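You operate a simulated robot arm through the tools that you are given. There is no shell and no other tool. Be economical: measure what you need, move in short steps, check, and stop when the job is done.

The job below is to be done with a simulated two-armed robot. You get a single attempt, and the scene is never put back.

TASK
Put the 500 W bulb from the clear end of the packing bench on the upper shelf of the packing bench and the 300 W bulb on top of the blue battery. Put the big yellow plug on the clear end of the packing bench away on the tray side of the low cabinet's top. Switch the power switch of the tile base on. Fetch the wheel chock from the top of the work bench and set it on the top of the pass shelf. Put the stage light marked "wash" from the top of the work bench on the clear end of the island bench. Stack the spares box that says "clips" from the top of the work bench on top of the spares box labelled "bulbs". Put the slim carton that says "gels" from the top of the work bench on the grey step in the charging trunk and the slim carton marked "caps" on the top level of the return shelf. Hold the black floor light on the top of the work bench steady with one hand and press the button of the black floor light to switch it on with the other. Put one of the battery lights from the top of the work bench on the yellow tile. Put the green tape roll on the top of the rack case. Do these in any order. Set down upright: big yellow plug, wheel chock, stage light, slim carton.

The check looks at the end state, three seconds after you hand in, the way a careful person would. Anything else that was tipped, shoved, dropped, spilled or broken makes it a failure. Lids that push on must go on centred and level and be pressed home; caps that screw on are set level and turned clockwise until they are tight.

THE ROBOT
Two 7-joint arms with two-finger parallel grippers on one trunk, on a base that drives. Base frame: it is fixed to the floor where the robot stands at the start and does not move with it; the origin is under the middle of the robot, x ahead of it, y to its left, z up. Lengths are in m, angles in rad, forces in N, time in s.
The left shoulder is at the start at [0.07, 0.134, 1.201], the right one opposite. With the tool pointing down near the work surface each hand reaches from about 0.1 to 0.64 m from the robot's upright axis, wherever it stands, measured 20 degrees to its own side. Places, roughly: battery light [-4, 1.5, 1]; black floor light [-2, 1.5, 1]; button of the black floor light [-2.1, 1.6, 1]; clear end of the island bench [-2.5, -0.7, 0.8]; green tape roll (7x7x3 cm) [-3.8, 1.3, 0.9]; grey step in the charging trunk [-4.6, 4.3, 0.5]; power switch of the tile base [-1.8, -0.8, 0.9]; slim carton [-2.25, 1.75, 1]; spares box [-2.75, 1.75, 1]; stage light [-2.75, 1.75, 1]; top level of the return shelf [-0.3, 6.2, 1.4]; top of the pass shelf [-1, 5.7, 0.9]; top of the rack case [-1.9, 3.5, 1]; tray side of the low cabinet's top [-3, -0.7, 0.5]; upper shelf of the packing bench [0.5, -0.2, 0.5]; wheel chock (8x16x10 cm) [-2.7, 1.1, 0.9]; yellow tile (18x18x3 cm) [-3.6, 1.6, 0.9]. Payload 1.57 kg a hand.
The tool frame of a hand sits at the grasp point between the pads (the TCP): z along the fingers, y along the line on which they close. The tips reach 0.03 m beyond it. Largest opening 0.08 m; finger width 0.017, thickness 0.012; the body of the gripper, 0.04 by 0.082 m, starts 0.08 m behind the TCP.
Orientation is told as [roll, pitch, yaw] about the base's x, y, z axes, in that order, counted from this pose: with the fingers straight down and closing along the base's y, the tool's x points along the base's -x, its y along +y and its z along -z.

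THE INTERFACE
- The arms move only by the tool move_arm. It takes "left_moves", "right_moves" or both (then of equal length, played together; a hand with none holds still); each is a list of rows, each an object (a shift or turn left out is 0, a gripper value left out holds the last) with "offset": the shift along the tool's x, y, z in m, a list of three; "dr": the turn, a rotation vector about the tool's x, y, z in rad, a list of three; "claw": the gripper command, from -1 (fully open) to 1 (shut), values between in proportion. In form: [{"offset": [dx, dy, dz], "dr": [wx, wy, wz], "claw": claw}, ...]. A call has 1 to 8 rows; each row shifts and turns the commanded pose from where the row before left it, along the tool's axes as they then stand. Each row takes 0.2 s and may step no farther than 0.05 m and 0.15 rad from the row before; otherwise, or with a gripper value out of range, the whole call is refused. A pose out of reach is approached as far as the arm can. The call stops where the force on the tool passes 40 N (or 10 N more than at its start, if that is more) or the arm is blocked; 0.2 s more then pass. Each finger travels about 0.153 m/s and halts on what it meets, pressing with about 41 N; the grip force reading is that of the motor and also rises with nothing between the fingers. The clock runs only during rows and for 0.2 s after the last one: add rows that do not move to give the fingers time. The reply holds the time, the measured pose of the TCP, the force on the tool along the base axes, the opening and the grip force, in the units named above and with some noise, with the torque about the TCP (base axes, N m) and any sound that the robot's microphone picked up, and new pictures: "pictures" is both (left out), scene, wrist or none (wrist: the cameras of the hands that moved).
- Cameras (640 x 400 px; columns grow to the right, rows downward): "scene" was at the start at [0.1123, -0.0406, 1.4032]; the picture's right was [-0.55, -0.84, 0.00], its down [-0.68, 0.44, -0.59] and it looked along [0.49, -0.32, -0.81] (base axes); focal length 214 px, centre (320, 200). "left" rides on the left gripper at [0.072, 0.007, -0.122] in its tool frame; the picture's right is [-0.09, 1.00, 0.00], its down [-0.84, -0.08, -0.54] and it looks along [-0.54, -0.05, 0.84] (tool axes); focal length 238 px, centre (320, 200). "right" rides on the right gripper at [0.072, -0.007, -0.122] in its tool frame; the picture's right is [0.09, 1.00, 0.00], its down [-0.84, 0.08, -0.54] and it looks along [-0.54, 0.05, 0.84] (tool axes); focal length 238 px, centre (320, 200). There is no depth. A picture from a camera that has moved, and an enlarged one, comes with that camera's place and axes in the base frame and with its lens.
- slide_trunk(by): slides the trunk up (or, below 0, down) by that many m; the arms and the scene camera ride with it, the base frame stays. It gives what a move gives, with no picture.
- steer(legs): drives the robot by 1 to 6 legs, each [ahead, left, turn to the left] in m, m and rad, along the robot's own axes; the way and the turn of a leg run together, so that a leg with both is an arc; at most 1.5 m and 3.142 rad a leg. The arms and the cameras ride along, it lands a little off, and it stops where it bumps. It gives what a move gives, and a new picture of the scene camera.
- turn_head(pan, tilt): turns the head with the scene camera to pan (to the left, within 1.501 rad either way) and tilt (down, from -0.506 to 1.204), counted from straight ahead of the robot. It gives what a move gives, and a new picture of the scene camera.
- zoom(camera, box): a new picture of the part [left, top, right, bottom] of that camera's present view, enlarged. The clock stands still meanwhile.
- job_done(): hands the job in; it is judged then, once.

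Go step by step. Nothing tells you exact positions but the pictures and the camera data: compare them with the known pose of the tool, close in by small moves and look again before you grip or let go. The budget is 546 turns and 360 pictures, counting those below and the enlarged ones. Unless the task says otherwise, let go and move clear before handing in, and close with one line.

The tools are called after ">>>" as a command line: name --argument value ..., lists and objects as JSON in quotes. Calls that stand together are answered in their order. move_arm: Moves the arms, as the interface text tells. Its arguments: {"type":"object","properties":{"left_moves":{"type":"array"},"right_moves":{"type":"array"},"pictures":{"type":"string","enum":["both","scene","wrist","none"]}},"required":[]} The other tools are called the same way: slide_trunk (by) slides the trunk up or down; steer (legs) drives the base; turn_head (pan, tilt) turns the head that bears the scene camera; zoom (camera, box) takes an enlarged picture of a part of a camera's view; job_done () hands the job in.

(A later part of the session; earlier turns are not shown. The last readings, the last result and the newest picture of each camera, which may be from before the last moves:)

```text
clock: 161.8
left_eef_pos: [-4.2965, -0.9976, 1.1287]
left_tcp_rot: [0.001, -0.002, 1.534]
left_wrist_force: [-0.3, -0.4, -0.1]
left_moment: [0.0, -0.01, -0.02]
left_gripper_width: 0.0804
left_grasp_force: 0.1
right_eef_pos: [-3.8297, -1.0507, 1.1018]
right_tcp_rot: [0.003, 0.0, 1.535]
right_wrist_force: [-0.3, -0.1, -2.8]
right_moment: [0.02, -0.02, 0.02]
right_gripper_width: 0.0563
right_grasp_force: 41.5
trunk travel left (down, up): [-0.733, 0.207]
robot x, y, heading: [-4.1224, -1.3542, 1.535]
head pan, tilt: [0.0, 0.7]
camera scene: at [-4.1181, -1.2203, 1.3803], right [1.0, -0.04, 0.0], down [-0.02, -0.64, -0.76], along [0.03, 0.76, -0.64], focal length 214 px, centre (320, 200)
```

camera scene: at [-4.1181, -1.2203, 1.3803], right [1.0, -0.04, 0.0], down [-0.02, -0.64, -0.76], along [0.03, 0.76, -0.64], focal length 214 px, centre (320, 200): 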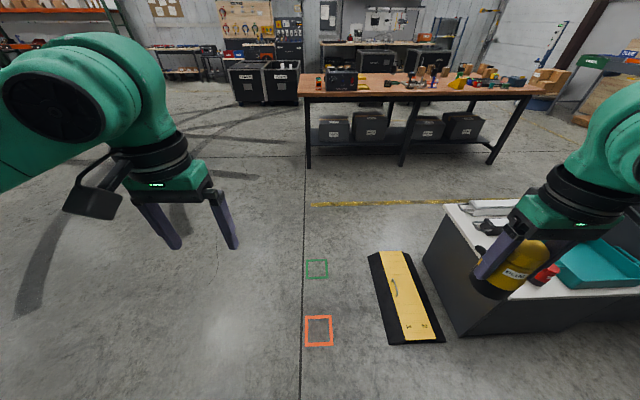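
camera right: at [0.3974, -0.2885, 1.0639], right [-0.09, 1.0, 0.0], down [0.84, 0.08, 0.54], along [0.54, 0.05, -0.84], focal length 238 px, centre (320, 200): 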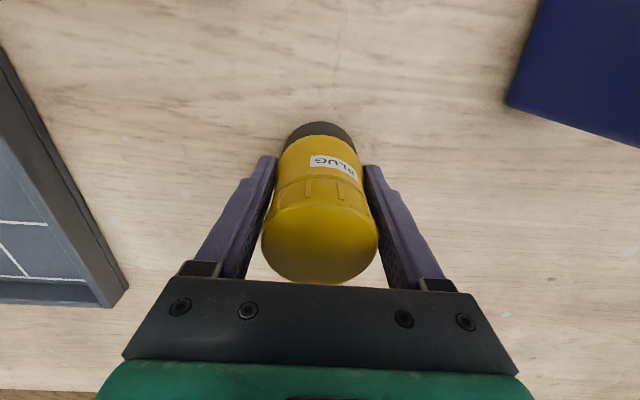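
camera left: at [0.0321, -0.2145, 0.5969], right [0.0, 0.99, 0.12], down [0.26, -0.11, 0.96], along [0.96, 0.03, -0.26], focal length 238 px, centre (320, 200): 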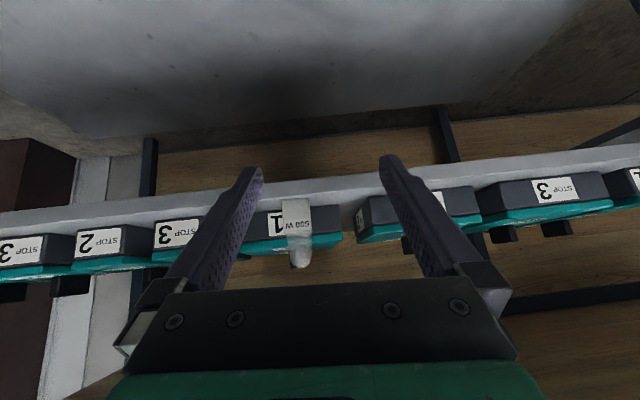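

>>> steer --legs '[[0, -0.58, 0.036]]'

>>> slide_trunk --by -0.35

>>> turn_head --pan -0.4 --tilt 0.7

>>> zoom --camera "right" --box '[0, 0, 640, 400]'

```text
clock: 165.1
left_eef_pos: [-3.717, -1.0151, 1.1282]
left_tcp_rot: [-0.002, 0.0, 1.567]
left_wrist_force: [-0.4, -0.2, 0.0]
left_moment: [0.01, 0.0, -0.02]
left_gripper_width: 0.0802
left_grasp_force: 0.0
right_eef_pos: [-3.2524, -1.0545, 1.1019]
right_tcp_rot: [0.004, 0.001, 1.564]
right_wrist_force: [-0.3, 0.1, -3.8]
right_moment: [-0.04, -0.01, -0.01]
right_gripper_width: 0.0568
right_grasp_force: 41.1
trunk travel left (down, up): [-0.733, 0.207]
robot x, y, heading: [-3.5342, -1.3676, 1.564]
head pan, tilt: [0.0, 0.7]
camera scene: at [-3.5353, -1.2332, 1.3803], right [1.0, -0.01, 0.0], down [0.0, -0.64, -0.76], along [0.01, 0.76, -0.64], focal length 214 px, centre (320, 200)
```

scene: 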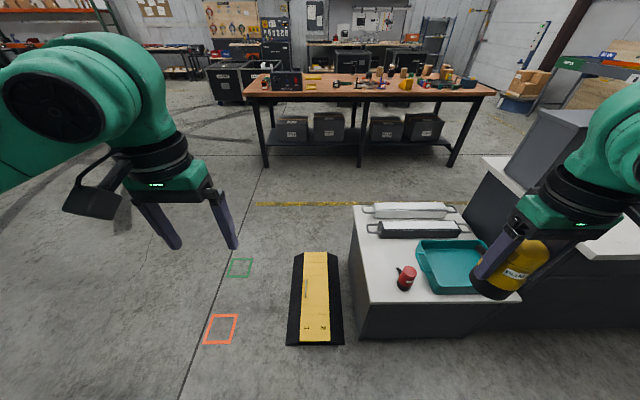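

```text
clock: 168.5
left_eef_pos: [-3.7177, -1.0149, 0.7783]
left_tcp_rot: [-0.001, -0.001, 1.567]
left_wrist_force: [-0.1, -0.3, 0.1]
left_moment: [-0.04, 0.01, -0.02]
left_gripper_width: 0.0801
left_grasp_force: 0.0
right_eef_pos: [-3.252, -1.0544, 0.7509]
right_tcp_rot: [0.001, 0.0, 1.562]
right_wrist_force: [0.1, 0.1, -2.7]
right_moment: [0.0, 0.01, -0.01]
right_gripper_width: 0.0564
right_grasp_force: 41.0
trunk travel left (down, up): [-0.383, 0.557]
robot x, y, heading: [-3.5373, -1.3676, 1.562]
head pan, tilt: [0.0, 0.7]
```

```text
clock: 169.4
left_eef_pos: [-3.7179, -1.0153, 0.7778]
left_tcp_rot: [-0.001, 0.0, 1.563]
left_wrist_force: [0.4, -0.4, 0.2]
left_moment: [0.01, 0.01, 0.02]
left_gripper_width: 0.0799
left_grasp_force: 0.0
right_eef_pos: [-3.2508, -1.0541, 0.7513]
right_tcp_rot: [0.002, 0.0, 1.564]
right_wrist_force: [-0.3, 0.2, -3.3]
right_moment: [-0.03, 0.0, -0.02]
right_gripper_width: 0.0566
right_grasp_force: 40.8
trunk travel left (down, up): [-0.383, 0.557]
robot x, y, heading: [-3.539, -1.3668, 1.562]
head pan, tilt: [-0.4, 0.7]
camera scene: at [-3.5016, -1.2403, 1.0303], right [0.92, -0.4, 0.0], down [-0.25, -0.59, -0.76], along [0.3, 0.7, -0.64], focal length 214 px, centre (320, 200)
```

scene: 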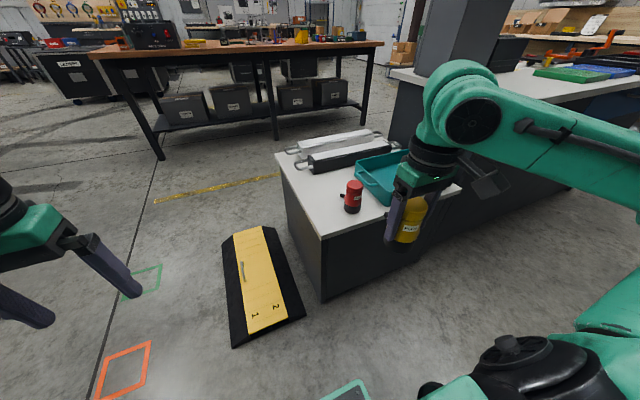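

```text
1.00 times, centred on (320, 200) of right
camera zoom: at [-3.2451, -1.1266, 0.8745], right [-1.0, -0.09, 0.0], down [-0.07, 0.84, 0.54], along [-0.05, 0.54, -0.84], focal length 238 px, centre (320, 200)
```

zoom: 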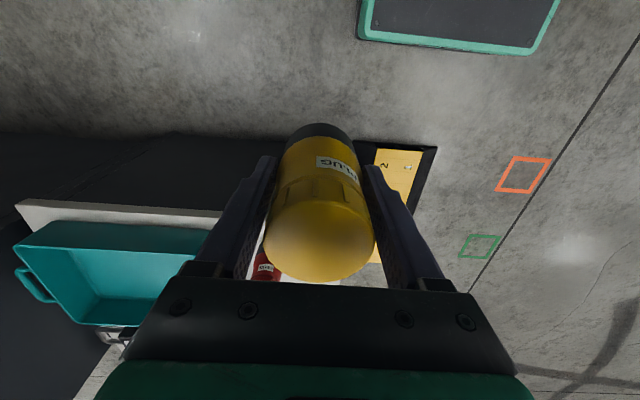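

>>> steer --legs '[[0.15, -0.1, 0]]'

>>> move_arm --right_moves '[{"offset": [-0.03, 0.03, 0]}, {"offset": [-0.035, 0.03, 0]}, {"offset": [-0.04, 0.02, 0]}, {"offset": [-0.045, 0, 0]}, {"offset": [-0.045, 0, 0]}, {"offset": [-0.045, 0, 0]}, {"offset": [-0.035, 0, 0]}]' --pictures "both"

```text
clock: 170.9
left_eef_pos: [-3.6165, -0.8651, 0.7777]
left_tcp_rot: [-0.002, 0.002, 1.565]
left_wrist_force: [0.5, 0.4, -0.2]
left_moment: [0.02, 0.02, 0.02]
left_gripper_width: 0.08
left_grasp_force: 0.0
right_eef_pos: [-3.1499, -0.904, 0.7512]
right_tcp_rot: [0.005, 0.002, 1.565]
right_wrist_force: [0.3, 0.5, -3.3]
right_moment: [-0.04, 0.01, 0.03]
right_gripper_width: 0.0567
right_grasp_force: 41.2
trunk travel left (down, up): [-0.383, 0.557]
robot x, y, heading: [-3.4382, -1.2188, 1.566]
head pan, tilt: [-0.4, 0.7]
camera scene: at [-3.4001, -1.0897, 1.0302], right [0.92, -0.39, 0.0], down [-0.25, -0.59, -0.76], along [0.3, 0.7, -0.65], focal length 214 px, centre (320, 200)
```

scene: 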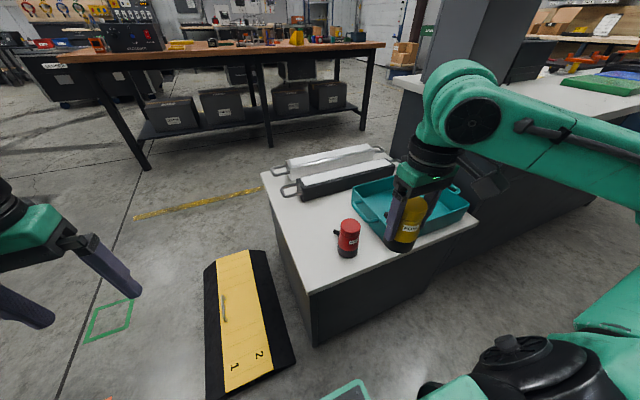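

```text
clock: 172.5
left_eef_pos: [-3.6162, -0.8666, 0.7783]
left_tcp_rot: [-0.001, 0.001, 1.566]
left_wrist_force: [0.2, 0.0, -1.1]
left_moment: [0.0, 0.02, 0.02]
left_gripper_width: 0.08
left_grasp_force: 0.0
right_eef_pos: [-3.2183, -0.6686, 0.7456]
right_tcp_rot: [0.002, 0.0, 1.564]
right_wrist_force: [0.9, 0.1, -3.6]
right_moment: [0.0, -0.02, 0.02]
right_gripper_width: 0.0564
right_grasp_force: 41.0
right hand out of reach, approached as far as the arm can: row 6, 7
trunk travel left (down, up): [-0.383, 0.557]
robot x, y, heading: [-3.4355, -1.2182, 1.564]
head pan, tilt: [-0.4, 0.7]
camera scene: at [-3.4008, -1.0908, 1.0304], right [0.92, -0.39, 0.0], down [-0.25, -0.59, -0.76], along [0.3, 0.7, -0.64], focal length 214 px, centre (320, 200)
camera right: at [-3.2125, -0.7405, 0.8679], right [-1.0, -0.09, 0.0], down [-0.07, 0.84, 0.54], along [-0.05, 0.54, -0.84], focal length 238 px, centre (320, 200)
```

scene: 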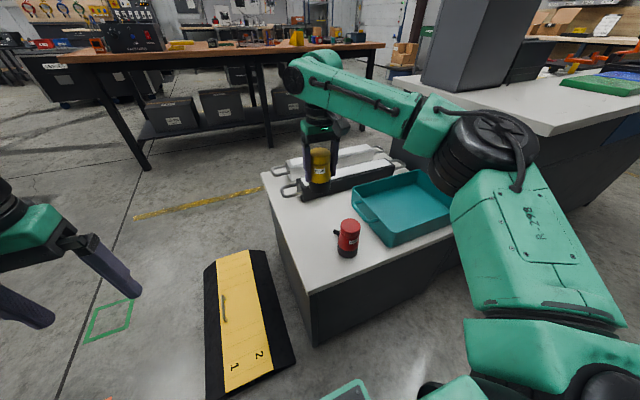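
right: 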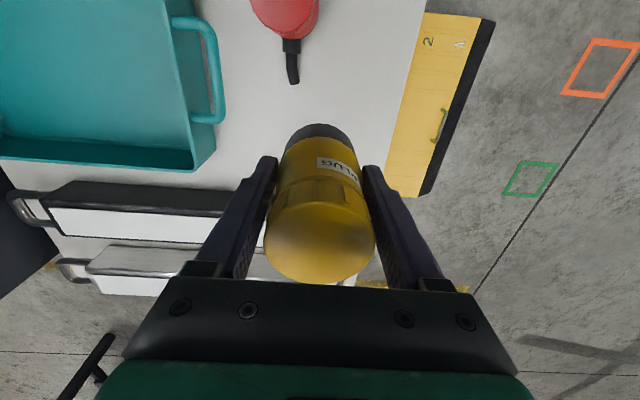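

>>> steer --legs '[[0.035, 0.015, 0]]'

>>> slide_trunk --by -0.15

>>> zoom --camera "right" --box '[0, 0, 640, 400]'

```text
clock: 173.4
left_eef_pos: [-3.6327, -0.8278, 0.778]
left_tcp_rot: [-0.002, 0.003, 1.568]
left_wrist_force: [-0.5, 0.0, -0.1]
left_moment: [-0.02, 0.02, -0.01]
left_gripper_width: 0.0804
left_grasp_force: 0.1
right_eef_pos: [-3.2335, -0.6306, 0.7441]
right_tcp_rot: [0.001, 0.0, 1.567]
right_wrist_force: [-0.6, 0.2, -2.8]
right_moment: [-0.06, 0.01, 0.0]
right_gripper_width: 0.0565
right_grasp_force: 41.1
trunk travel left (down, up): [-0.383, 0.557]
robot x, y, heading: [-3.4524, -1.1825, 1.562]
head pan, tilt: [-0.4, 0.7]
camera scene: at [-3.4161, -1.0531, 1.0302], right [0.92, -0.39, 0.0], down [-0.25, -0.59, -0.76], along [0.3, 0.7, -0.65], focal length 214 px, centre (320, 200)
```

scene: 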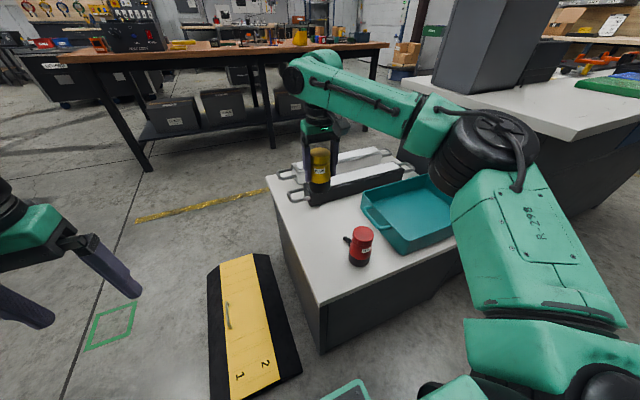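

```text
clock: 175.1
left_eef_pos: [-3.6332, -0.8301, 0.6287]
left_tcp_rot: [0.001, 0.0, 1.566]
left_wrist_force: [0.3, 0.2, 0.0]
left_moment: [0.01, -0.03, 0.01]
left_gripper_width: 0.0802
left_grasp_force: 0.1
right_eef_pos: [-3.2336, -0.6323, 0.5968]
right_tcp_rot: [0.002, 0.0, 1.564]
right_wrist_force: [-0.7, -0.1, -3.4]
right_moment: [-0.02, 0.0, -0.01]
right_gripper_width: 0.0561
right_grasp_force: 41.7
trunk travel left (down, up): [-0.233, 0.707]
robot x, y, heading: [-3.4529, -1.1828, 1.568]
head pan, tilt: [-0.4, 0.7]
```

```text
1.00 times, centred on (320, 200) of right
camera zoom: at [-3.2277, -0.7043, 0.7178], right [-1.0, -0.09, 0.0], down [-0.07, 0.84, 0.54], along [-0.05, 0.54, -0.84], focal length 238 px, centre (320, 200)
```

zoom: 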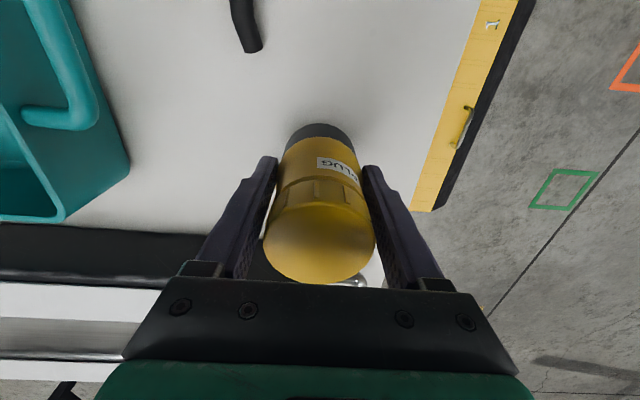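

>>> move_arm --right_moves '[{"offset": [0, 0, 0.015]}, {"offset": [0, 0, 0.007]}]' --pictures "wrist"

```text
clock: 175.7
left_eef_pos: [-3.6326, -0.8325, 0.63]
left_tcp_rot: [-0.001, -0.005, 1.566]
left_wrist_force: [0.9, 0.5, 0.2]
left_moment: [-0.01, -0.02, 0.02]
left_gripper_width: 0.08
left_grasp_force: 0.1
right_eef_pos: [-3.2344, -0.6334, 0.5827]
right_tcp_rot: [0.002, -0.015, 1.566]
right_wrist_force: [5.6, 3.8, 35.9]
right_moment: [0.38, -0.23, 0.33]
right_gripper_width: 0.056
right_grasp_force: 41.2
trunk travel left (down, up): [-0.233, 0.707]
robot x, y, heading: [-3.4517, -1.1824, 1.566]
head pan, tilt: [-0.4, 0.7]
camera right: at [-3.2277, -0.7071, 0.7028], right [-1.0, -0.09, 0.0], down [-0.07, 0.83, 0.56], along [-0.05, 0.55, -0.83], focal length 238 px, centre (320, 200)
```

right: 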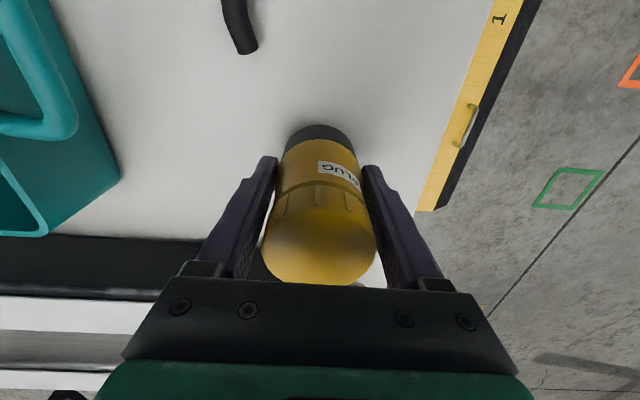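

Contact (cabinet top z≈0.52). Ease up a few mm, release, rise.

>>> move_arm --right_moves '[{"offset": [0, 0, -0.006]}, {"claw": 0.0}, {"claw": -1}, {}, {"offset": [0, 0, -0.03]}, {"offset": [0, 0, -0.04]}, {"offset": [0, 0, -0.04]}, {"offset": [0, 0, -0.04]}]' --pictures "none"

>>> slide_trunk --by 0.3

>>> steer --legs '[[-0.15, 0, 0]]'

```text
clock: 177.5
left_eef_pos: [-3.6328, -0.8308, 0.6278]
left_tcp_rot: [0.0, -0.001, 1.567]
left_wrist_force: [0.4, -0.1, -0.6]
left_moment: [0.02, -0.01, -0.02]
left_gripper_width: 0.0798
left_grasp_force: 0.1
right_eef_pos: [-3.2189, -0.6751, 0.7073]
right_tcp_rot: [0.005, -0.004, 1.564]
right_wrist_force: [0.6, 0.5, 0.2]
right_moment: [0.01, 0.03, -0.02]
right_gripper_width: 0.0799
right_grasp_force: 0.0
right hand out of reach, approached as far as the arm can: row 5, 6, 7, 8
trunk travel left (down, up): [-0.233, 0.707]
robot x, y, heading: [-3.4497, -1.1838, 1.559]
head pan, tilt: [-0.4, 0.7]
```

```text
clock: 180.5
left_eef_pos: [-3.6319, -0.8298, 0.9288]
left_tcp_rot: [0.001, -0.001, 1.568]
left_wrist_force: [-0.2, 0.0, 0.4]
left_moment: [-0.01, 0.0, -0.02]
left_gripper_width: 0.0801
left_grasp_force: 0.0
right_eef_pos: [-3.2192, -0.674, 1.0072]
right_tcp_rot: [0.004, -0.004, 1.566]
right_wrist_force: [0.7, -0.4, 0.1]
right_moment: [0.01, -0.02, 0.0]
right_gripper_width: 0.0798
right_grasp_force: 0.1
trunk travel left (down, up): [-0.533, 0.407]
robot x, y, heading: [-3.4493, -1.1841, 1.567]
head pan, tilt: [-0.4, 0.7]
```

```text
clock: 181.9
left_eef_pos: [-3.6341, -0.9821, 0.9282]
left_tcp_rot: [-0.001, 0.001, 1.569]
left_wrist_force: [-0.4, -0.6, 0.6]
left_moment: [0.02, 0.0, 0.02]
left_gripper_width: 0.0802
left_grasp_force: 0.1
right_eef_pos: [-3.221, -0.8263, 1.0079]
right_tcp_rot: [0.003, -0.004, 1.568]
right_wrist_force: [0.3, 0.2, 1.2]
right_moment: [0.0, 0.01, 0.02]
right_gripper_width: 0.0801
right_grasp_force: 0.0
trunk travel left (down, up): [-0.533, 0.407]
robot x, y, heading: [-3.449, -1.3327, 1.566]
head pan, tilt: [-0.4, 0.7]
camera scene: at [-3.4167, -1.2072, 1.1804], right [0.92, -0.39, 0.0], down [-0.25, -0.59, -0.76], along [0.3, 0.7, -0.64], focal length 214 px, centre (320, 200)
```

scene: 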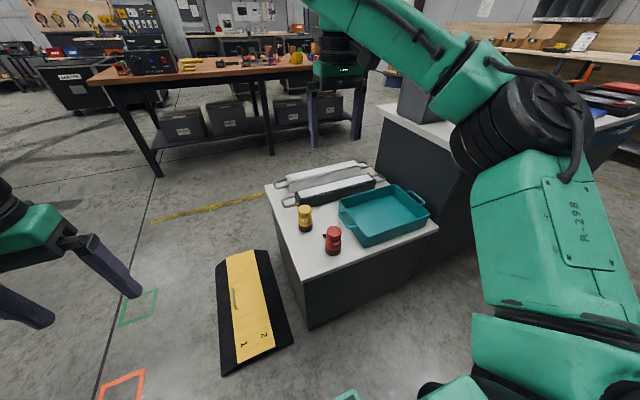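

Plug placed upright. Tuck the right arm, raise the trunk and strafe along the aisle to the switch side.

>>> move_arm --right_moves '[{"offset": [0.045, 0, 0]}, {"offset": [0.045, 0, 0]}, {"offset": [0.045, 0, 0]}, {"offset": [0.045, -0.01, 0]}, {"offset": [0.02, -0.04, 0]}]' --pictures "none"

>>> slide_trunk --by 0.2

>>> turn_head --pan -1.2 --tilt 0.5

```text
clock: 183.1
left_eef_pos: [-3.6318, -0.9824, 0.9289]
left_tcp_rot: [0.002, -0.001, 1.569]
left_wrist_force: [-0.7, 0.6, 0.3]
left_moment: [-0.01, 0.03, 0.02]
left_gripper_width: 0.08
left_grasp_force: 0.1
right_eef_pos: [-3.171, -1.0278, 1.0092]
right_tcp_rot: [0.005, -0.004, 1.57]
right_wrist_force: [0.5, 0.1, 0.2]
right_moment: [0.0, 0.01, -0.01]
right_gripper_width: 0.08
right_grasp_force: 0.1
trunk travel left (down, up): [-0.533, 0.407]
robot x, y, heading: [-3.451, -1.3385, 1.567]
head pan, tilt: [-0.4, 0.7]
```

```text
clock: 185.3
left_eef_pos: [-3.6329, -0.9825, 1.1285]
left_tcp_rot: [-0.002, 0.0, 1.568]
left_wrist_force: [-0.2, 0.5, 0.6]
left_moment: [0.01, 0.03, -0.02]
left_gripper_width: 0.08
left_grasp_force: 0.1
right_eef_pos: [-3.1722, -1.0264, 1.2095]
right_tcp_rot: [0.005, -0.002, 1.566]
right_wrist_force: [-0.2, 0.3, 0.3]
right_moment: [0.0, -0.01, -0.01]
right_gripper_width: 0.0799
right_grasp_force: 0.1
trunk travel left (down, up): [-0.733, 0.207]
robot x, y, heading: [-3.4492, -1.3348, 1.566]
head pan, tilt: [-0.4, 0.7]
```

```text
clock: 186.4
left_eef_pos: [-3.6331, -0.9822, 1.1276]
left_tcp_rot: [0.0, -0.001, 1.572]
left_wrist_force: [-0.5, -0.4, -0.2]
left_moment: [0.02, 0.04, -0.02]
left_gripper_width: 0.0802
left_grasp_force: 0.0
right_eef_pos: [-3.1717, -1.0266, 1.2099]
right_tcp_rot: [0.003, -0.003, 1.568]
right_wrist_force: [0.0, 0.8, 0.8]
right_moment: [0.02, -0.01, 0.02]
right_gripper_width: 0.08
right_grasp_force: 0.0
trunk travel left (down, up): [-0.733, 0.207]
robot x, y, heading: [-3.4531, -1.3362, 1.566]
head pan, tilt: [-1.201, 0.499]
camera scene: at [-3.3651, -1.2525, 1.3981], right [0.36, -0.93, 0.0], down [-0.45, -0.17, -0.88], along [0.82, 0.32, -0.48], focal length 214 px, centre (320, 200)
```

scene: 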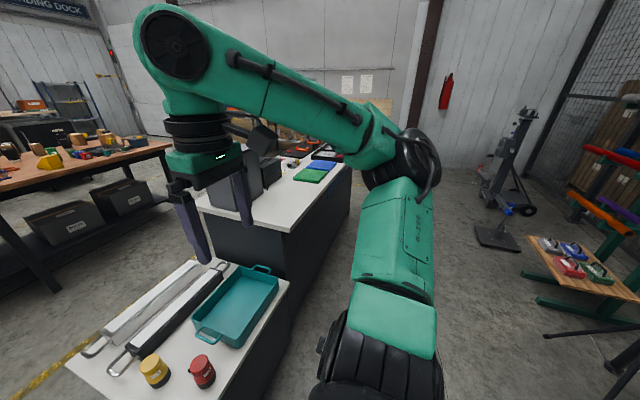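

>>> steer --legs '[[0, -1.48, 0]]'

>>> turn_head --pan -0.2 --tilt 0.8

```text
clock: 193.7
left_eef_pos: [-2.1709, -0.9777, 1.1285]
left_tcp_rot: [-0.001, -0.001, 1.588]
left_wrist_force: [-0.2, -0.6, -0.1]
left_moment: [0.02, -0.03, 0.02]
left_gripper_width: 0.08
left_grasp_force: 0.1
right_eef_pos: [-1.7084, -1.0123, 1.2094]
right_tcp_rot: [0.004, -0.004, 1.587]
right_wrist_force: [0.5, 0.1, -1.1]
right_moment: [0.01, -0.02, 0.01]
right_gripper_width: 0.0798
right_grasp_force: 0.0
trunk travel left (down, up): [-0.733, 0.207]
robot x, y, heading: [-1.9808, -1.327, 1.587]
head pan, tilt: [-1.201, 0.499]
camera scene: at [-1.8979, -1.2423, 1.3981], right [0.38, -0.93, 0.0], down [-0.44, -0.18, -0.88], along [0.81, 0.33, -0.48], focal length 214 px, centre (320, 200)
```

scene: 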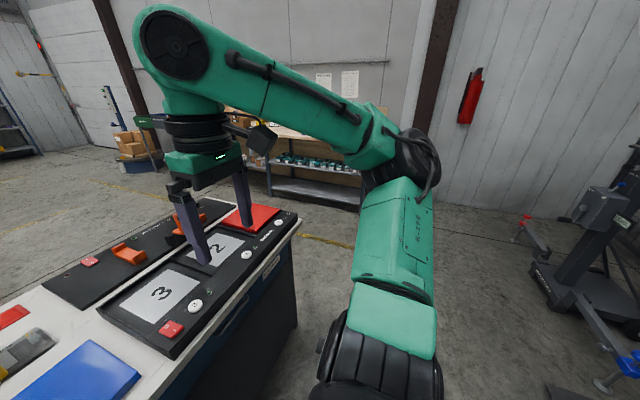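

```text
clock: 195.0
left_eef_pos: [-2.1709, -0.9771, 1.1278]
left_tcp_rot: [-0.001, 0.0, 1.588]
left_wrist_force: [-1.0, -0.2, 0.3]
left_moment: [0.0, 0.0, 0.0]
left_gripper_width: 0.0801
left_grasp_force: 0.2
right_eef_pos: [-1.7075, -1.0118, 1.2107]
right_tcp_rot: [0.004, -0.004, 1.588]
right_wrist_force: [-0.2, -0.9, 0.2]
right_moment: [-0.02, -0.03, -0.01]
right_gripper_width: 0.0798
right_grasp_force: 0.0
trunk travel left (down, up): [-0.733, 0.207]
robot x, y, heading: [-1.9795, -1.3285, 1.585]
head pan, tilt: [-0.201, 0.799]
camera scene: at [-1.9669, -1.1972, 1.3721], right [0.98, -0.19, 0.0], down [-0.13, -0.7, -0.7], along [0.13, 0.69, -0.72], focal length 214 px, centre (320, 200)
```

scene: 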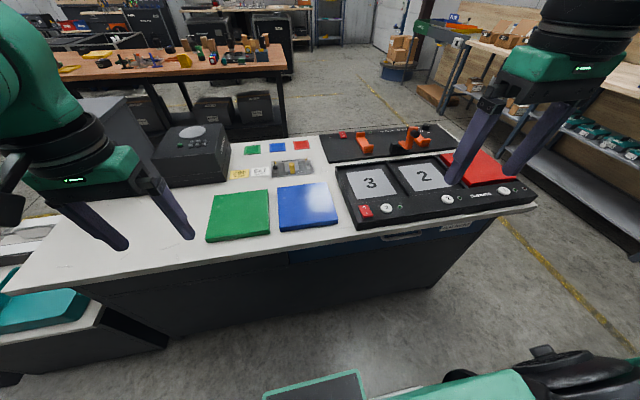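

>>> zoom --camera "scene" --box '[340, 190, 400, 228]'

>>> move_arm --right_moves '[{"offset": [-0.045, 0.01, 0.0], "claw": 1}, {"offset": [-0.045, 0.01, 0.0]}, {"offset": [-0.045, 0.01, 0.02]}, {"offset": [-0.045, 0.01, 0.04]}, {"offset": [-0.02, 0.01, 0.045]}, {"offset": [0, 0, 0.045]}, {"offset": [0, 0, 0.04]}]' --pictures "wrist"

```text
10.53 times, centred on (370, 209) of scene
camera zoom: at [-1.9669, -1.1972, 1.3721], right [0.98, -0.19, 0.0], down [-0.13, -0.7, -0.7], along [0.13, 0.69, -0.72], focal length 2258 px, centre (-206, 105)
```

zoom: 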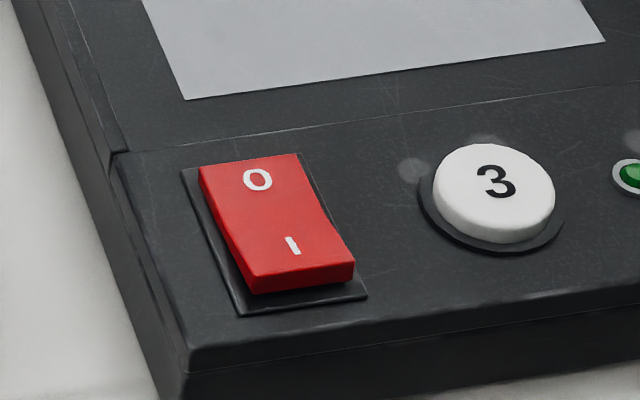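

```text
refused: row 3 steps farther than a row can; nothing moved
```

>>> move_arm --right_moves '[{"offset": [-0.04, 0.01, 0.0], "claw": 1}, {"offset": [-0.04, 0.01, 0.0]}, {"offset": [-0.04, 0.01, 0.02]}, {"offset": [-0.03, 0.01, 0.035]}, {"offset": [-0.02, 0.01, 0.04]}, {"offset": [-0.02, 0, 0.045]}, {"offset": [0, 0, 0.04]}]' --pictures "wrist"

```text
clock: 196.6
left_eef_pos: [-2.1707, -0.9768, 1.1277]
left_tcp_rot: [0.0, 0.001, 1.587]
left_wrist_force: [-0.3, 0.9, 0.0]
left_moment: [0.02, -0.02, 0.0]
left_gripper_width: 0.0802
left_grasp_force: 0.1
right_eef_pos: [-1.7614, -0.8212, 1.0308]
right_tcp_rot: [0.004, -0.005, 1.587]
right_wrist_force: [0.8, 0.1, -0.1]
right_moment: [0.03, 0.06, 0.01]
right_gripper_width: 0.0
right_grasp_force: 21.2
trunk travel left (down, up): [-0.733, 0.207]
robot x, y, heading: [-1.9887, -1.3296, 1.589]
head pan, tilt: [-0.201, 0.799]
camera right: at [-1.7537, -0.8946, 1.1531], right [-0.99, -0.11, 0.0], down [-0.09, 0.83, 0.55], along [-0.06, 0.54, -0.84], focal length 238 px, centre (320, 200)
```

right: 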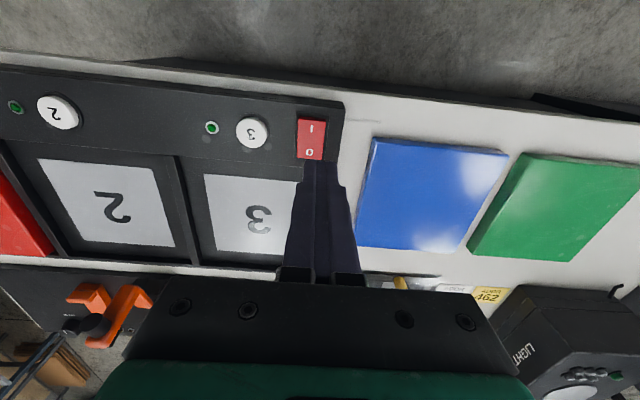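

>>> move_arm --right_moves '[{"offset": [0.001, -0.008, 0.04]}, {"offset": [0, 0, 0.04]}, {"offset": [0, 0, 0.015]}]' --pictures "wrist"

```text
clock: 197.4
left_eef_pos: [-2.171, -0.9785, 1.1279]
left_tcp_rot: [-0.002, 0.0, 1.588]
left_wrist_force: [-0.3, 0.9, -0.7]
left_moment: [-0.05, 0.02, -0.01]
left_gripper_width: 0.0799
left_grasp_force: 0.0
right_eef_pos: [-1.7544, -0.8222, 0.9344]
right_tcp_rot: [0.003, -0.003, 1.588]
right_wrist_force: [1.1, -0.6, 0.6]
right_moment: [0.02, 0.0, 0.0]
right_gripper_width: 0.0
right_grasp_force: 21.0
trunk travel left (down, up): [-0.733, 0.207]
robot x, y, heading: [-1.9805, -1.3309, 1.59]
head pan, tilt: [-0.201, 0.799]
camera right: at [-1.7455, -0.8948, 1.0581], right [-0.99, -0.11, 0.0], down [-0.09, 0.83, 0.55], along [-0.06, 0.54, -0.84], focal length 238 px, centre (320, 200)
```

right: 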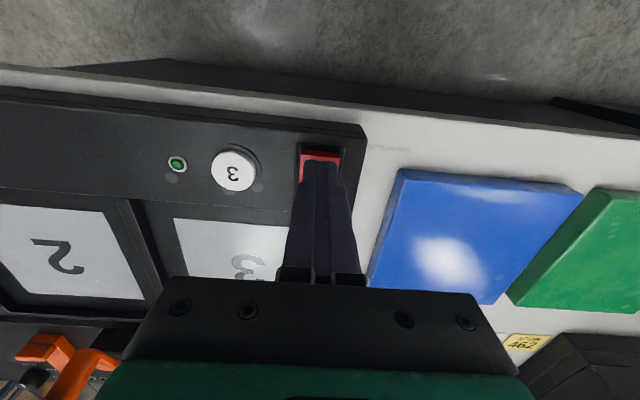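

Fingertip is right over the "I" end. Press in small steps.

>>> move_arm --right_moves '[{"offset": [0, 0, 0.006]}, {"offset": [0, 0, 0.005]}, {"offset": [0, 0, 0.005]}, {"offset": [0, 0, 0.004]}]' --pictures "wrist"

```text
clock: 198.4
left_eef_pos: [-2.1717, -0.9795, 1.1285]
left_tcp_rot: [-0.001, -0.003, 1.587]
left_wrist_force: [0.2, -0.1, -0.2]
left_moment: [-0.02, 0.01, -0.02]
left_gripper_width: 0.0799
left_grasp_force: 0.1
right_eef_pos: [-1.7538, -0.8236, 0.9185]
right_tcp_rot: [0.004, -0.012, 1.588]
right_wrist_force: [4.8, -0.1, 18.9]
right_moment: [0.14, -0.13, 0.0]
right_gripper_width: 0.0
right_grasp_force: 21.3
trunk travel left (down, up): [-0.733, 0.207]
robot x, y, heading: [-1.9845, -1.3233, 1.588]
head pan, tilt: [-0.201, 0.799]
heard: click
camera right: at [-1.7463, -0.8966, 1.0404], right [-0.99, -0.11, 0.0], down [-0.09, 0.83, 0.55], along [-0.06, 0.55, -0.83], focal length 238 px, centre (320, 200)
```

right: 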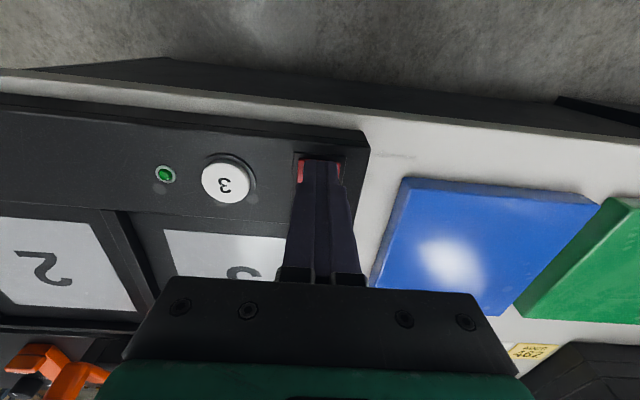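

Click heard. Rise, retreat and verify.

>>> move_arm --right_moves '[{"offset": [0, 0, -0.04]}, {"offset": [0, 0, -0.05]}, {"offset": [0, 0, -0.05]}, {"offset": [0.03, 0, -0.03]}, {"offset": [0.045, 0, 0], "claw": -1}, {"offset": [0.045, 0, 0]}, {"offset": [0.045, 0, 0]}]' --pictures "none"

>>> zoom --camera "scene" --box '[330, 150, 530, 235]'

```text
clock: 200.0
left_eef_pos: [-2.1705, -0.9792, 1.1294]
left_tcp_rot: [0.002, -0.001, 1.588]
left_wrist_force: [-0.3, -0.3, -0.3]
left_moment: [0.03, 0.01, 0.0]
left_gripper_width: 0.0801
left_grasp_force: 0.0
right_eef_pos: [-1.7522, -0.9942, 1.0834]
right_tcp_rot: [0.003, -0.005, 1.584]
right_wrist_force: [0.4, 0.6, -0.5]
right_moment: [-0.01, 0.0, -0.01]
right_gripper_width: 0.0802
right_grasp_force: 0.1
trunk travel left (down, up): [-0.733, 0.207]
robot x, y, heading: [-1.982, -1.324, 1.586]
head pan, tilt: [-0.201, 0.799]
```

```text
3.20 times, centred on (430, 192) of scene
camera zoom: at [-1.9661, -1.1998, 1.3724], right [0.98, -0.18, 0.0], down [-0.13, -0.7, -0.7], along [0.13, 0.69, -0.72], focal length 686 px, centre (-32, 224)
```

zoom: 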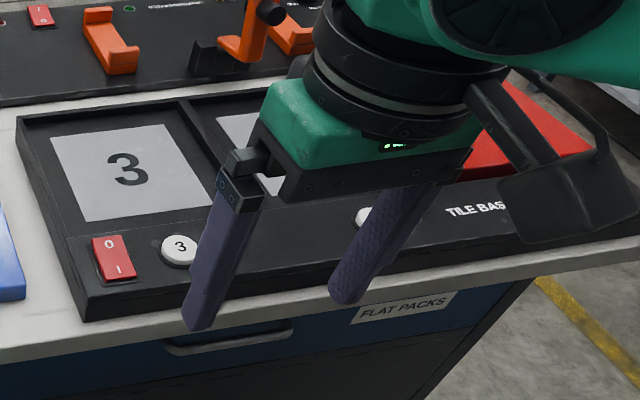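

Switch is on. Now drive around the island's end to face the work bench from the corridor.

>>> steer --legs '[[0, -1.2, 0], [1.5, 0, 0], [0, 1.4, 0]]'

>>> turn_head --pan 0 --tilt 0.6

```text
clock: 219.7
left_eef_pos: [-2.3796, 0.5133, 1.1274]
left_tcp_rot: [0.001, -0.001, 1.56]
left_wrist_force: [0.0, -1.4, 0.8]
left_moment: [0.0, 0.05, 0.03]
left_gripper_width: 0.0799
left_grasp_force: 0.1
right_eef_pos: [-1.962, 0.4877, 1.0839]
right_tcp_rot: [0.004, -0.003, 1.559]
right_wrist_force: [0.5, -0.5, 0.4]
right_moment: [0.0, -0.01, 0.01]
right_gripper_width: 0.08
right_grasp_force: 0.0
trunk travel left (down, up): [-0.733, 0.207]
robot x, y, heading: [-2.1998, 0.1595, 1.559]
head pan, tilt: [-0.201, 0.799]
camera scene: at [-2.1814, 0.288, 1.3721], right [0.98, -0.21, 0.0], down [-0.15, -0.7, -0.7], along [0.15, 0.68, -0.72], focal length 214 px, centre (320, 200)
```

scene: 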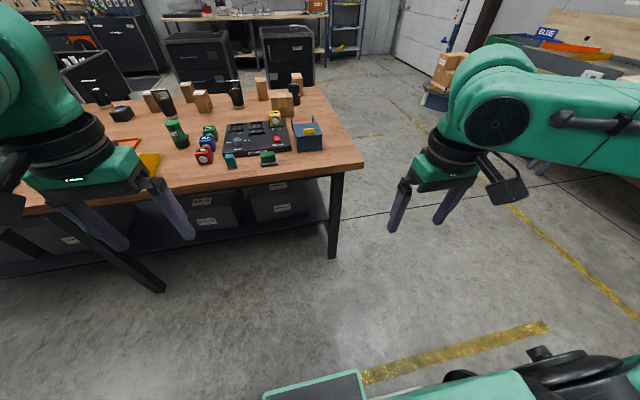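

```text
clock: 220.4
left_eef_pos: [-2.3803, 0.5135, 1.1273]
left_tcp_rot: [0.0, 0.0, 1.559]
left_wrist_force: [0.0, 0.6, -0.4]
left_moment: [0.02, 0.03, 0.0]
left_gripper_width: 0.0799
left_grasp_force: 0.0
right_eef_pos: [-1.9627, 0.4873, 1.0826]
right_tcp_rot: [0.003, -0.005, 1.558]
right_wrist_force: [0.6, -0.6, 0.5]
right_moment: [0.0, -0.04, 0.03]
right_gripper_width: 0.0801
right_grasp_force: 0.1
trunk travel left (down, up): [-0.733, 0.207]
robot x, y, heading: [-2.2006, 0.1623, 1.561]
head pan, tilt: [0.0, 0.6]
camera scene: at [-2.1978, 0.2975, 1.3889], right [1.0, -0.01, 0.0], down [-0.01, -0.57, -0.82], along [0.01, 0.82, -0.57], focal length 214 px, centre (320, 200)
```

scene: 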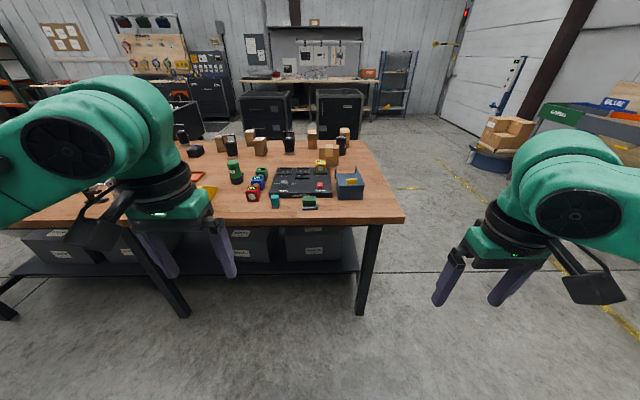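

>>> zoom --camera "scene" --box '[170, 110, 410, 230]'

>>> steer --legs '[[0, 1.0, 0]]'

```text
2.67 times, centred on (290, 170) of scene
camera zoom: at [-2.1978, 0.2975, 1.3889], right [1.0, -0.01, 0.0], down [-0.01, -0.57, -0.82], along [0.01, 0.82, -0.57], focal length 572 px, centre (400, 280)
```

zoom: 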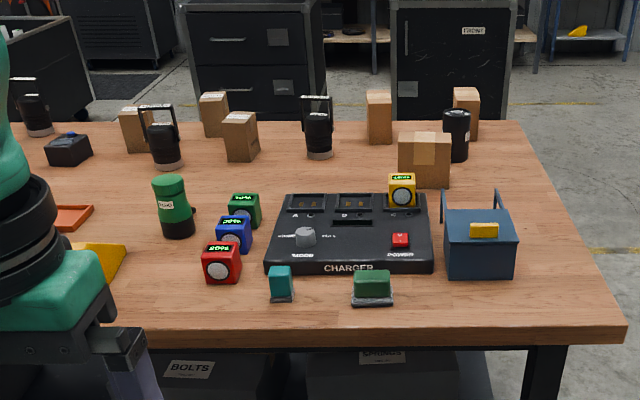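

```text
clock: 225.6
left_eef_pos: [-3.3893, 0.5066, 1.1281]
left_tcp_rot: [0.0, 0.0, 1.589]
left_wrist_force: [0.0, 0.3, 0.2]
left_moment: [0.01, 0.01, 0.01]
left_gripper_width: 0.0802
left_grasp_force: 0.1
right_eef_pos: [-2.9707, 0.4925, 1.0842]
right_tcp_rot: [0.003, -0.004, 1.585]
right_wrist_force: [0.1, 0.5, -0.2]
right_moment: [-0.03, 0.02, 0.02]
right_gripper_width: 0.08
right_grasp_force: 0.1
trunk travel left (down, up): [-0.733, 0.207]
robot x, y, heading: [-3.1963, 0.1592, 1.587]
head pan, tilt: [0.0, 0.6]
camera scene: at [-3.2013, 0.296, 1.389], right [1.0, 0.02, 0.0], down [0.01, -0.56, -0.82], along [-0.01, 0.82, -0.57], focal length 214 px, centre (320, 200)
```

scene: 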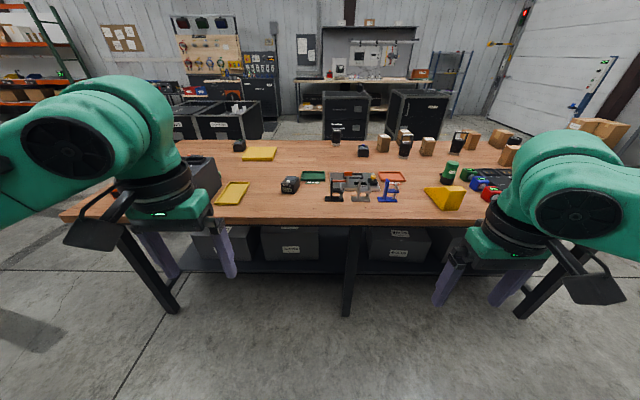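

>>> zoom --camera "scene" --box '[150, 120, 400, 230]'

>>> zoom --camera "scene" --box '[330, 115, 530, 215]'

```text
2.56 times, centred on (275, 175) of scene
camera zoom: at [-3.2013, 0.296, 1.389], right [1.0, 0.02, 0.0], down [0.01, -0.56, -0.82], along [-0.01, 0.82, -0.57], focal length 549 px, centre (435, 264)
```

zoom: 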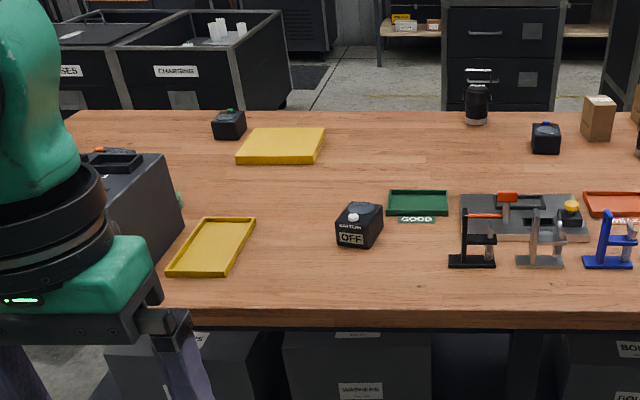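

```text
3.20 times, centred on (430, 165) of scene
camera zoom: at [-3.2013, 0.296, 1.389], right [1.0, 0.02, 0.0], down [0.01, -0.56, -0.82], along [-0.01, 0.82, -0.57], focal length 686 px, centre (-32, 312)
```

zoom: 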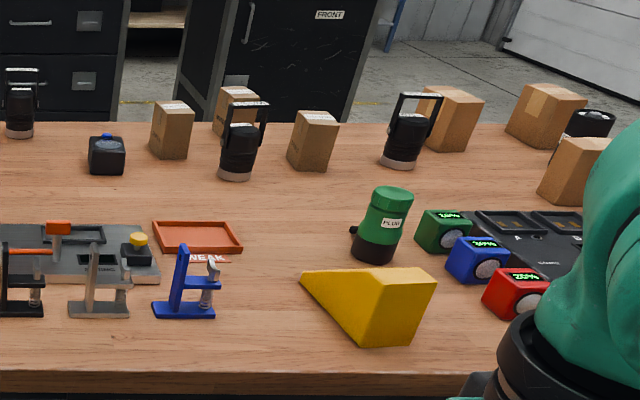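

Workbench seen: wheel chock near (-2.7,1.1), yellow tile and battery lights to the left, cartons/lights at the far side with labels facing away. First approach the chock.

>>> steer --legs '[[0, -0.3, 0], [0.35, 0, 0]]'

>>> turn_head --pan -0.3 --tilt 0.8

```text
clock: 229.5
left_eef_pos: [-3.0964, 0.861, 1.1282]
left_tcp_rot: [0.002, -0.002, 1.587]
left_wrist_force: [0.2, -0.4, 0.1]
left_moment: [0.0, -0.01, -0.02]
left_gripper_width: 0.0799
left_grasp_force: 0.1
right_eef_pos: [-2.6781, 0.8477, 1.0837]
right_tcp_rot: [0.003, -0.006, 1.586]
right_wrist_force: [0.4, -0.6, 0.3]
right_moment: [0.01, -0.01, 0.02]
right_gripper_width: 0.0798
right_grasp_force: 0.1
trunk travel left (down, up): [-0.733, 0.207]
robot x, y, heading: [-2.9087, 0.5167, 1.584]
head pan, tilt: [0.0, 0.6]
camera scene: at [-2.9083, 0.6507, 1.3891], right [1.0, 0.01, 0.0], down [0.01, -0.56, -0.83], along [-0.01, 0.83, -0.56], focal length 214 px, centre (320, 200)
```

scene: 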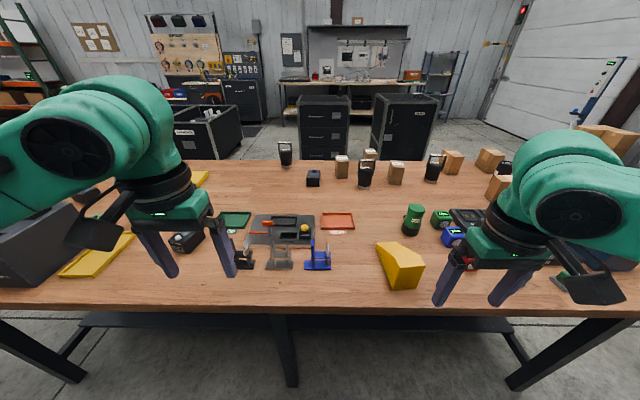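

```text
clock: 230.3
left_eef_pos: [-3.0968, 0.8636, 1.1282]
left_tcp_rot: [0.001, -0.001, 1.587]
left_wrist_force: [0.1, 0.1, 0.0]
left_moment: [-0.01, -0.04, -0.04]
left_gripper_width: 0.0801
left_grasp_force: 0.1
right_eef_pos: [-2.6791, 0.8493, 1.0832]
right_tcp_rot: [0.005, -0.003, 1.586]
right_wrist_force: [0.1, -1.3, 0.2]
right_moment: [-0.02, -0.02, -0.01]
right_gripper_width: 0.0801
right_grasp_force: 0.0
trunk travel left (down, up): [-0.733, 0.207]
robot x, y, heading: [-2.9038, 0.5162, 1.584]
head pan, tilt: [-0.3, 0.799]
camera scene: at [-2.8844, 0.6414, 1.3721], right [0.96, -0.28, 0.0], down [-0.2, -0.69, -0.7], along [0.2, 0.67, -0.72], focal length 214 px, centre (320, 200)
```

scene: 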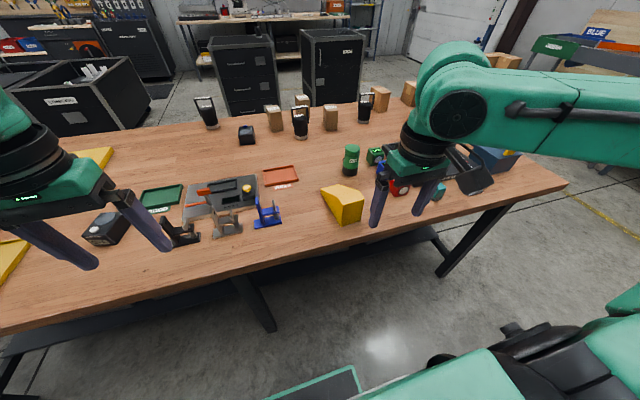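

>>> zoom --camera "scene" --box '[300, 160, 400, 235]'

>>> zoom --camera "right" --box '[0, 0, 640, 400]'

```text
5.33 times, centred on (350, 198) of scene
camera zoom: at [-2.8844, 0.6414, 1.3721], right [0.96, -0.28, 0.0], down [-0.2, -0.69, -0.7], along [0.2, 0.67, -0.72], focal length 1144 px, centre (160, 213)
```

zoom: 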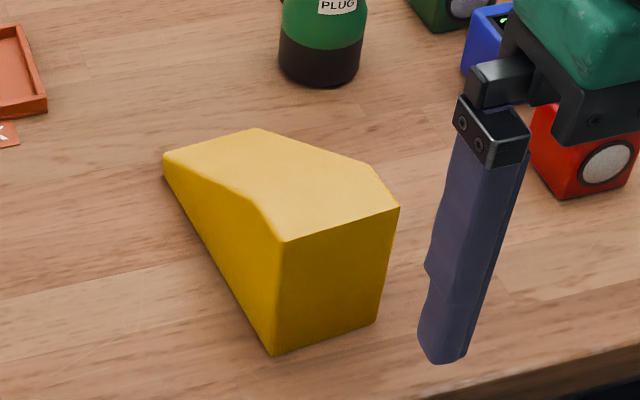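

```text
1.00 times, centred on (320, 200) of right
camera zoom: at [-2.6701, 0.7762, 1.206], right [-0.99, -0.11, 0.0], down [-0.09, 0.83, 0.55], along [-0.06, 0.54, -0.84], focal length 238 px, centre (320, 200)
```

zoom: 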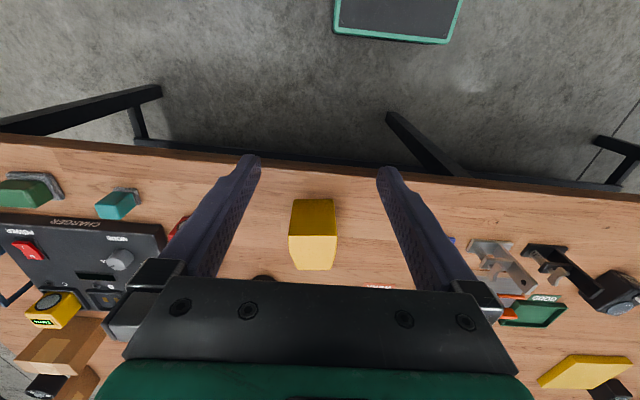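

The chock is ~6 cm wide with its tall end toward me; I grip the tall end around (-2.687,1.02).

>>> move_arm --right_moves '[{"offset": [-0.045, 0.004, 0], "dr": [0, 0, -0.06]}, {"offset": [-0.045, 0.004, 0]}, {"offset": [-0.045, 0, 0]}, {"offset": [-0.035, 0, 0.02]}, {"offset": [0, 0, 0.04]}]' --pictures "wrist"

```text
clock: 231.5
left_eef_pos: [-3.0941, 0.8632, 1.1276]
left_tcp_rot: [0.0, 0.0, 1.587]
left_wrist_force: [0.8, 0.4, 0.8]
left_moment: [0.01, -0.02, -0.01]
left_gripper_width: 0.0797
left_grasp_force: 0.0
right_eef_pos: [-2.6953, 1.0171, 1.0248]
right_tcp_rot: [0.003, -0.003, 1.645]
right_wrist_force: [0.9, 0.0, 0.2]
right_moment: [0.03, 0.03, 0.02]
right_gripper_width: 0.0799
right_grasp_force: 0.2
trunk travel left (down, up): [-0.733, 0.207]
robot x, y, heading: [-2.905, 0.5113, 1.59]
head pan, tilt: [-0.3, 0.799]
camera right: at [-2.6826, 0.9446, 1.1473], right [-0.99, -0.17, 0.0], down [-0.14, 0.83, 0.55], along [-0.09, 0.54, -0.84], focal length 238 px, centre (320, 200)
```

right: 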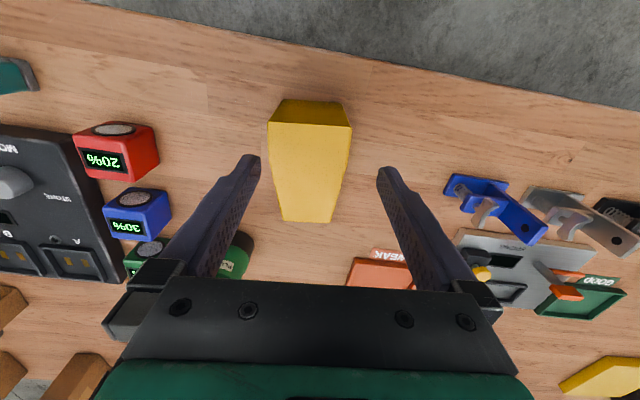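

>>> move_arm --right_moves '[{"offset": [-0.014, -0.008, 0.03]}, {"offset": [0, 0, 0.04]}, {"offset": [0, 0, 0.02]}, {"claw": 0}, {"claw": 1}, {"claw": 1}]' --pictures "wrist"

```text
clock: 232.9
left_eef_pos: [-3.0948, 0.8629, 1.129]
left_tcp_rot: [-0.001, -0.002, 1.587]
left_wrist_force: [-0.1, -0.1, 0.6]
left_moment: [-0.02, 0.01, -0.01]
left_gripper_width: 0.0804
left_grasp_force: 0.0
right_eef_pos: [-2.6871, 1.0331, 0.9332]
right_tcp_rot: [0.0, -0.005, 1.646]
right_wrist_force: [7.4, 2.8, 8.8]
right_moment: [-0.48, -1.18, 0.33]
right_gripper_width: 0.0699
right_grasp_force: 40.8
trunk travel left (down, up): [-0.733, 0.207]
robot x, y, heading: [-2.9046, 0.5132, 1.586]
head pan, tilt: [-0.3, 0.799]
camera right: at [-2.6752, 0.96, 1.0556], right [-0.99, -0.17, 0.0], down [-0.14, 0.83, 0.55], along [-0.09, 0.54, -0.84], focal length 238 px, centre (320, 200)
```

right: 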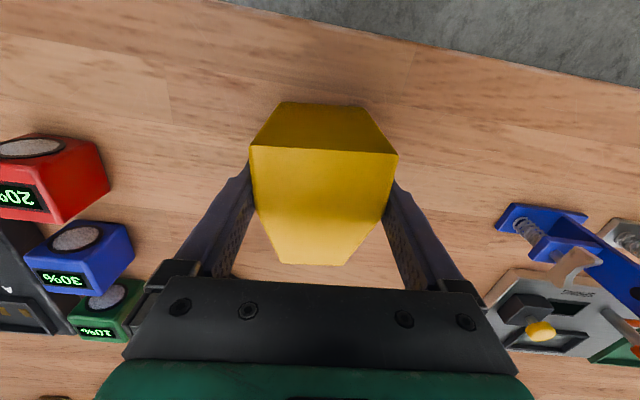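

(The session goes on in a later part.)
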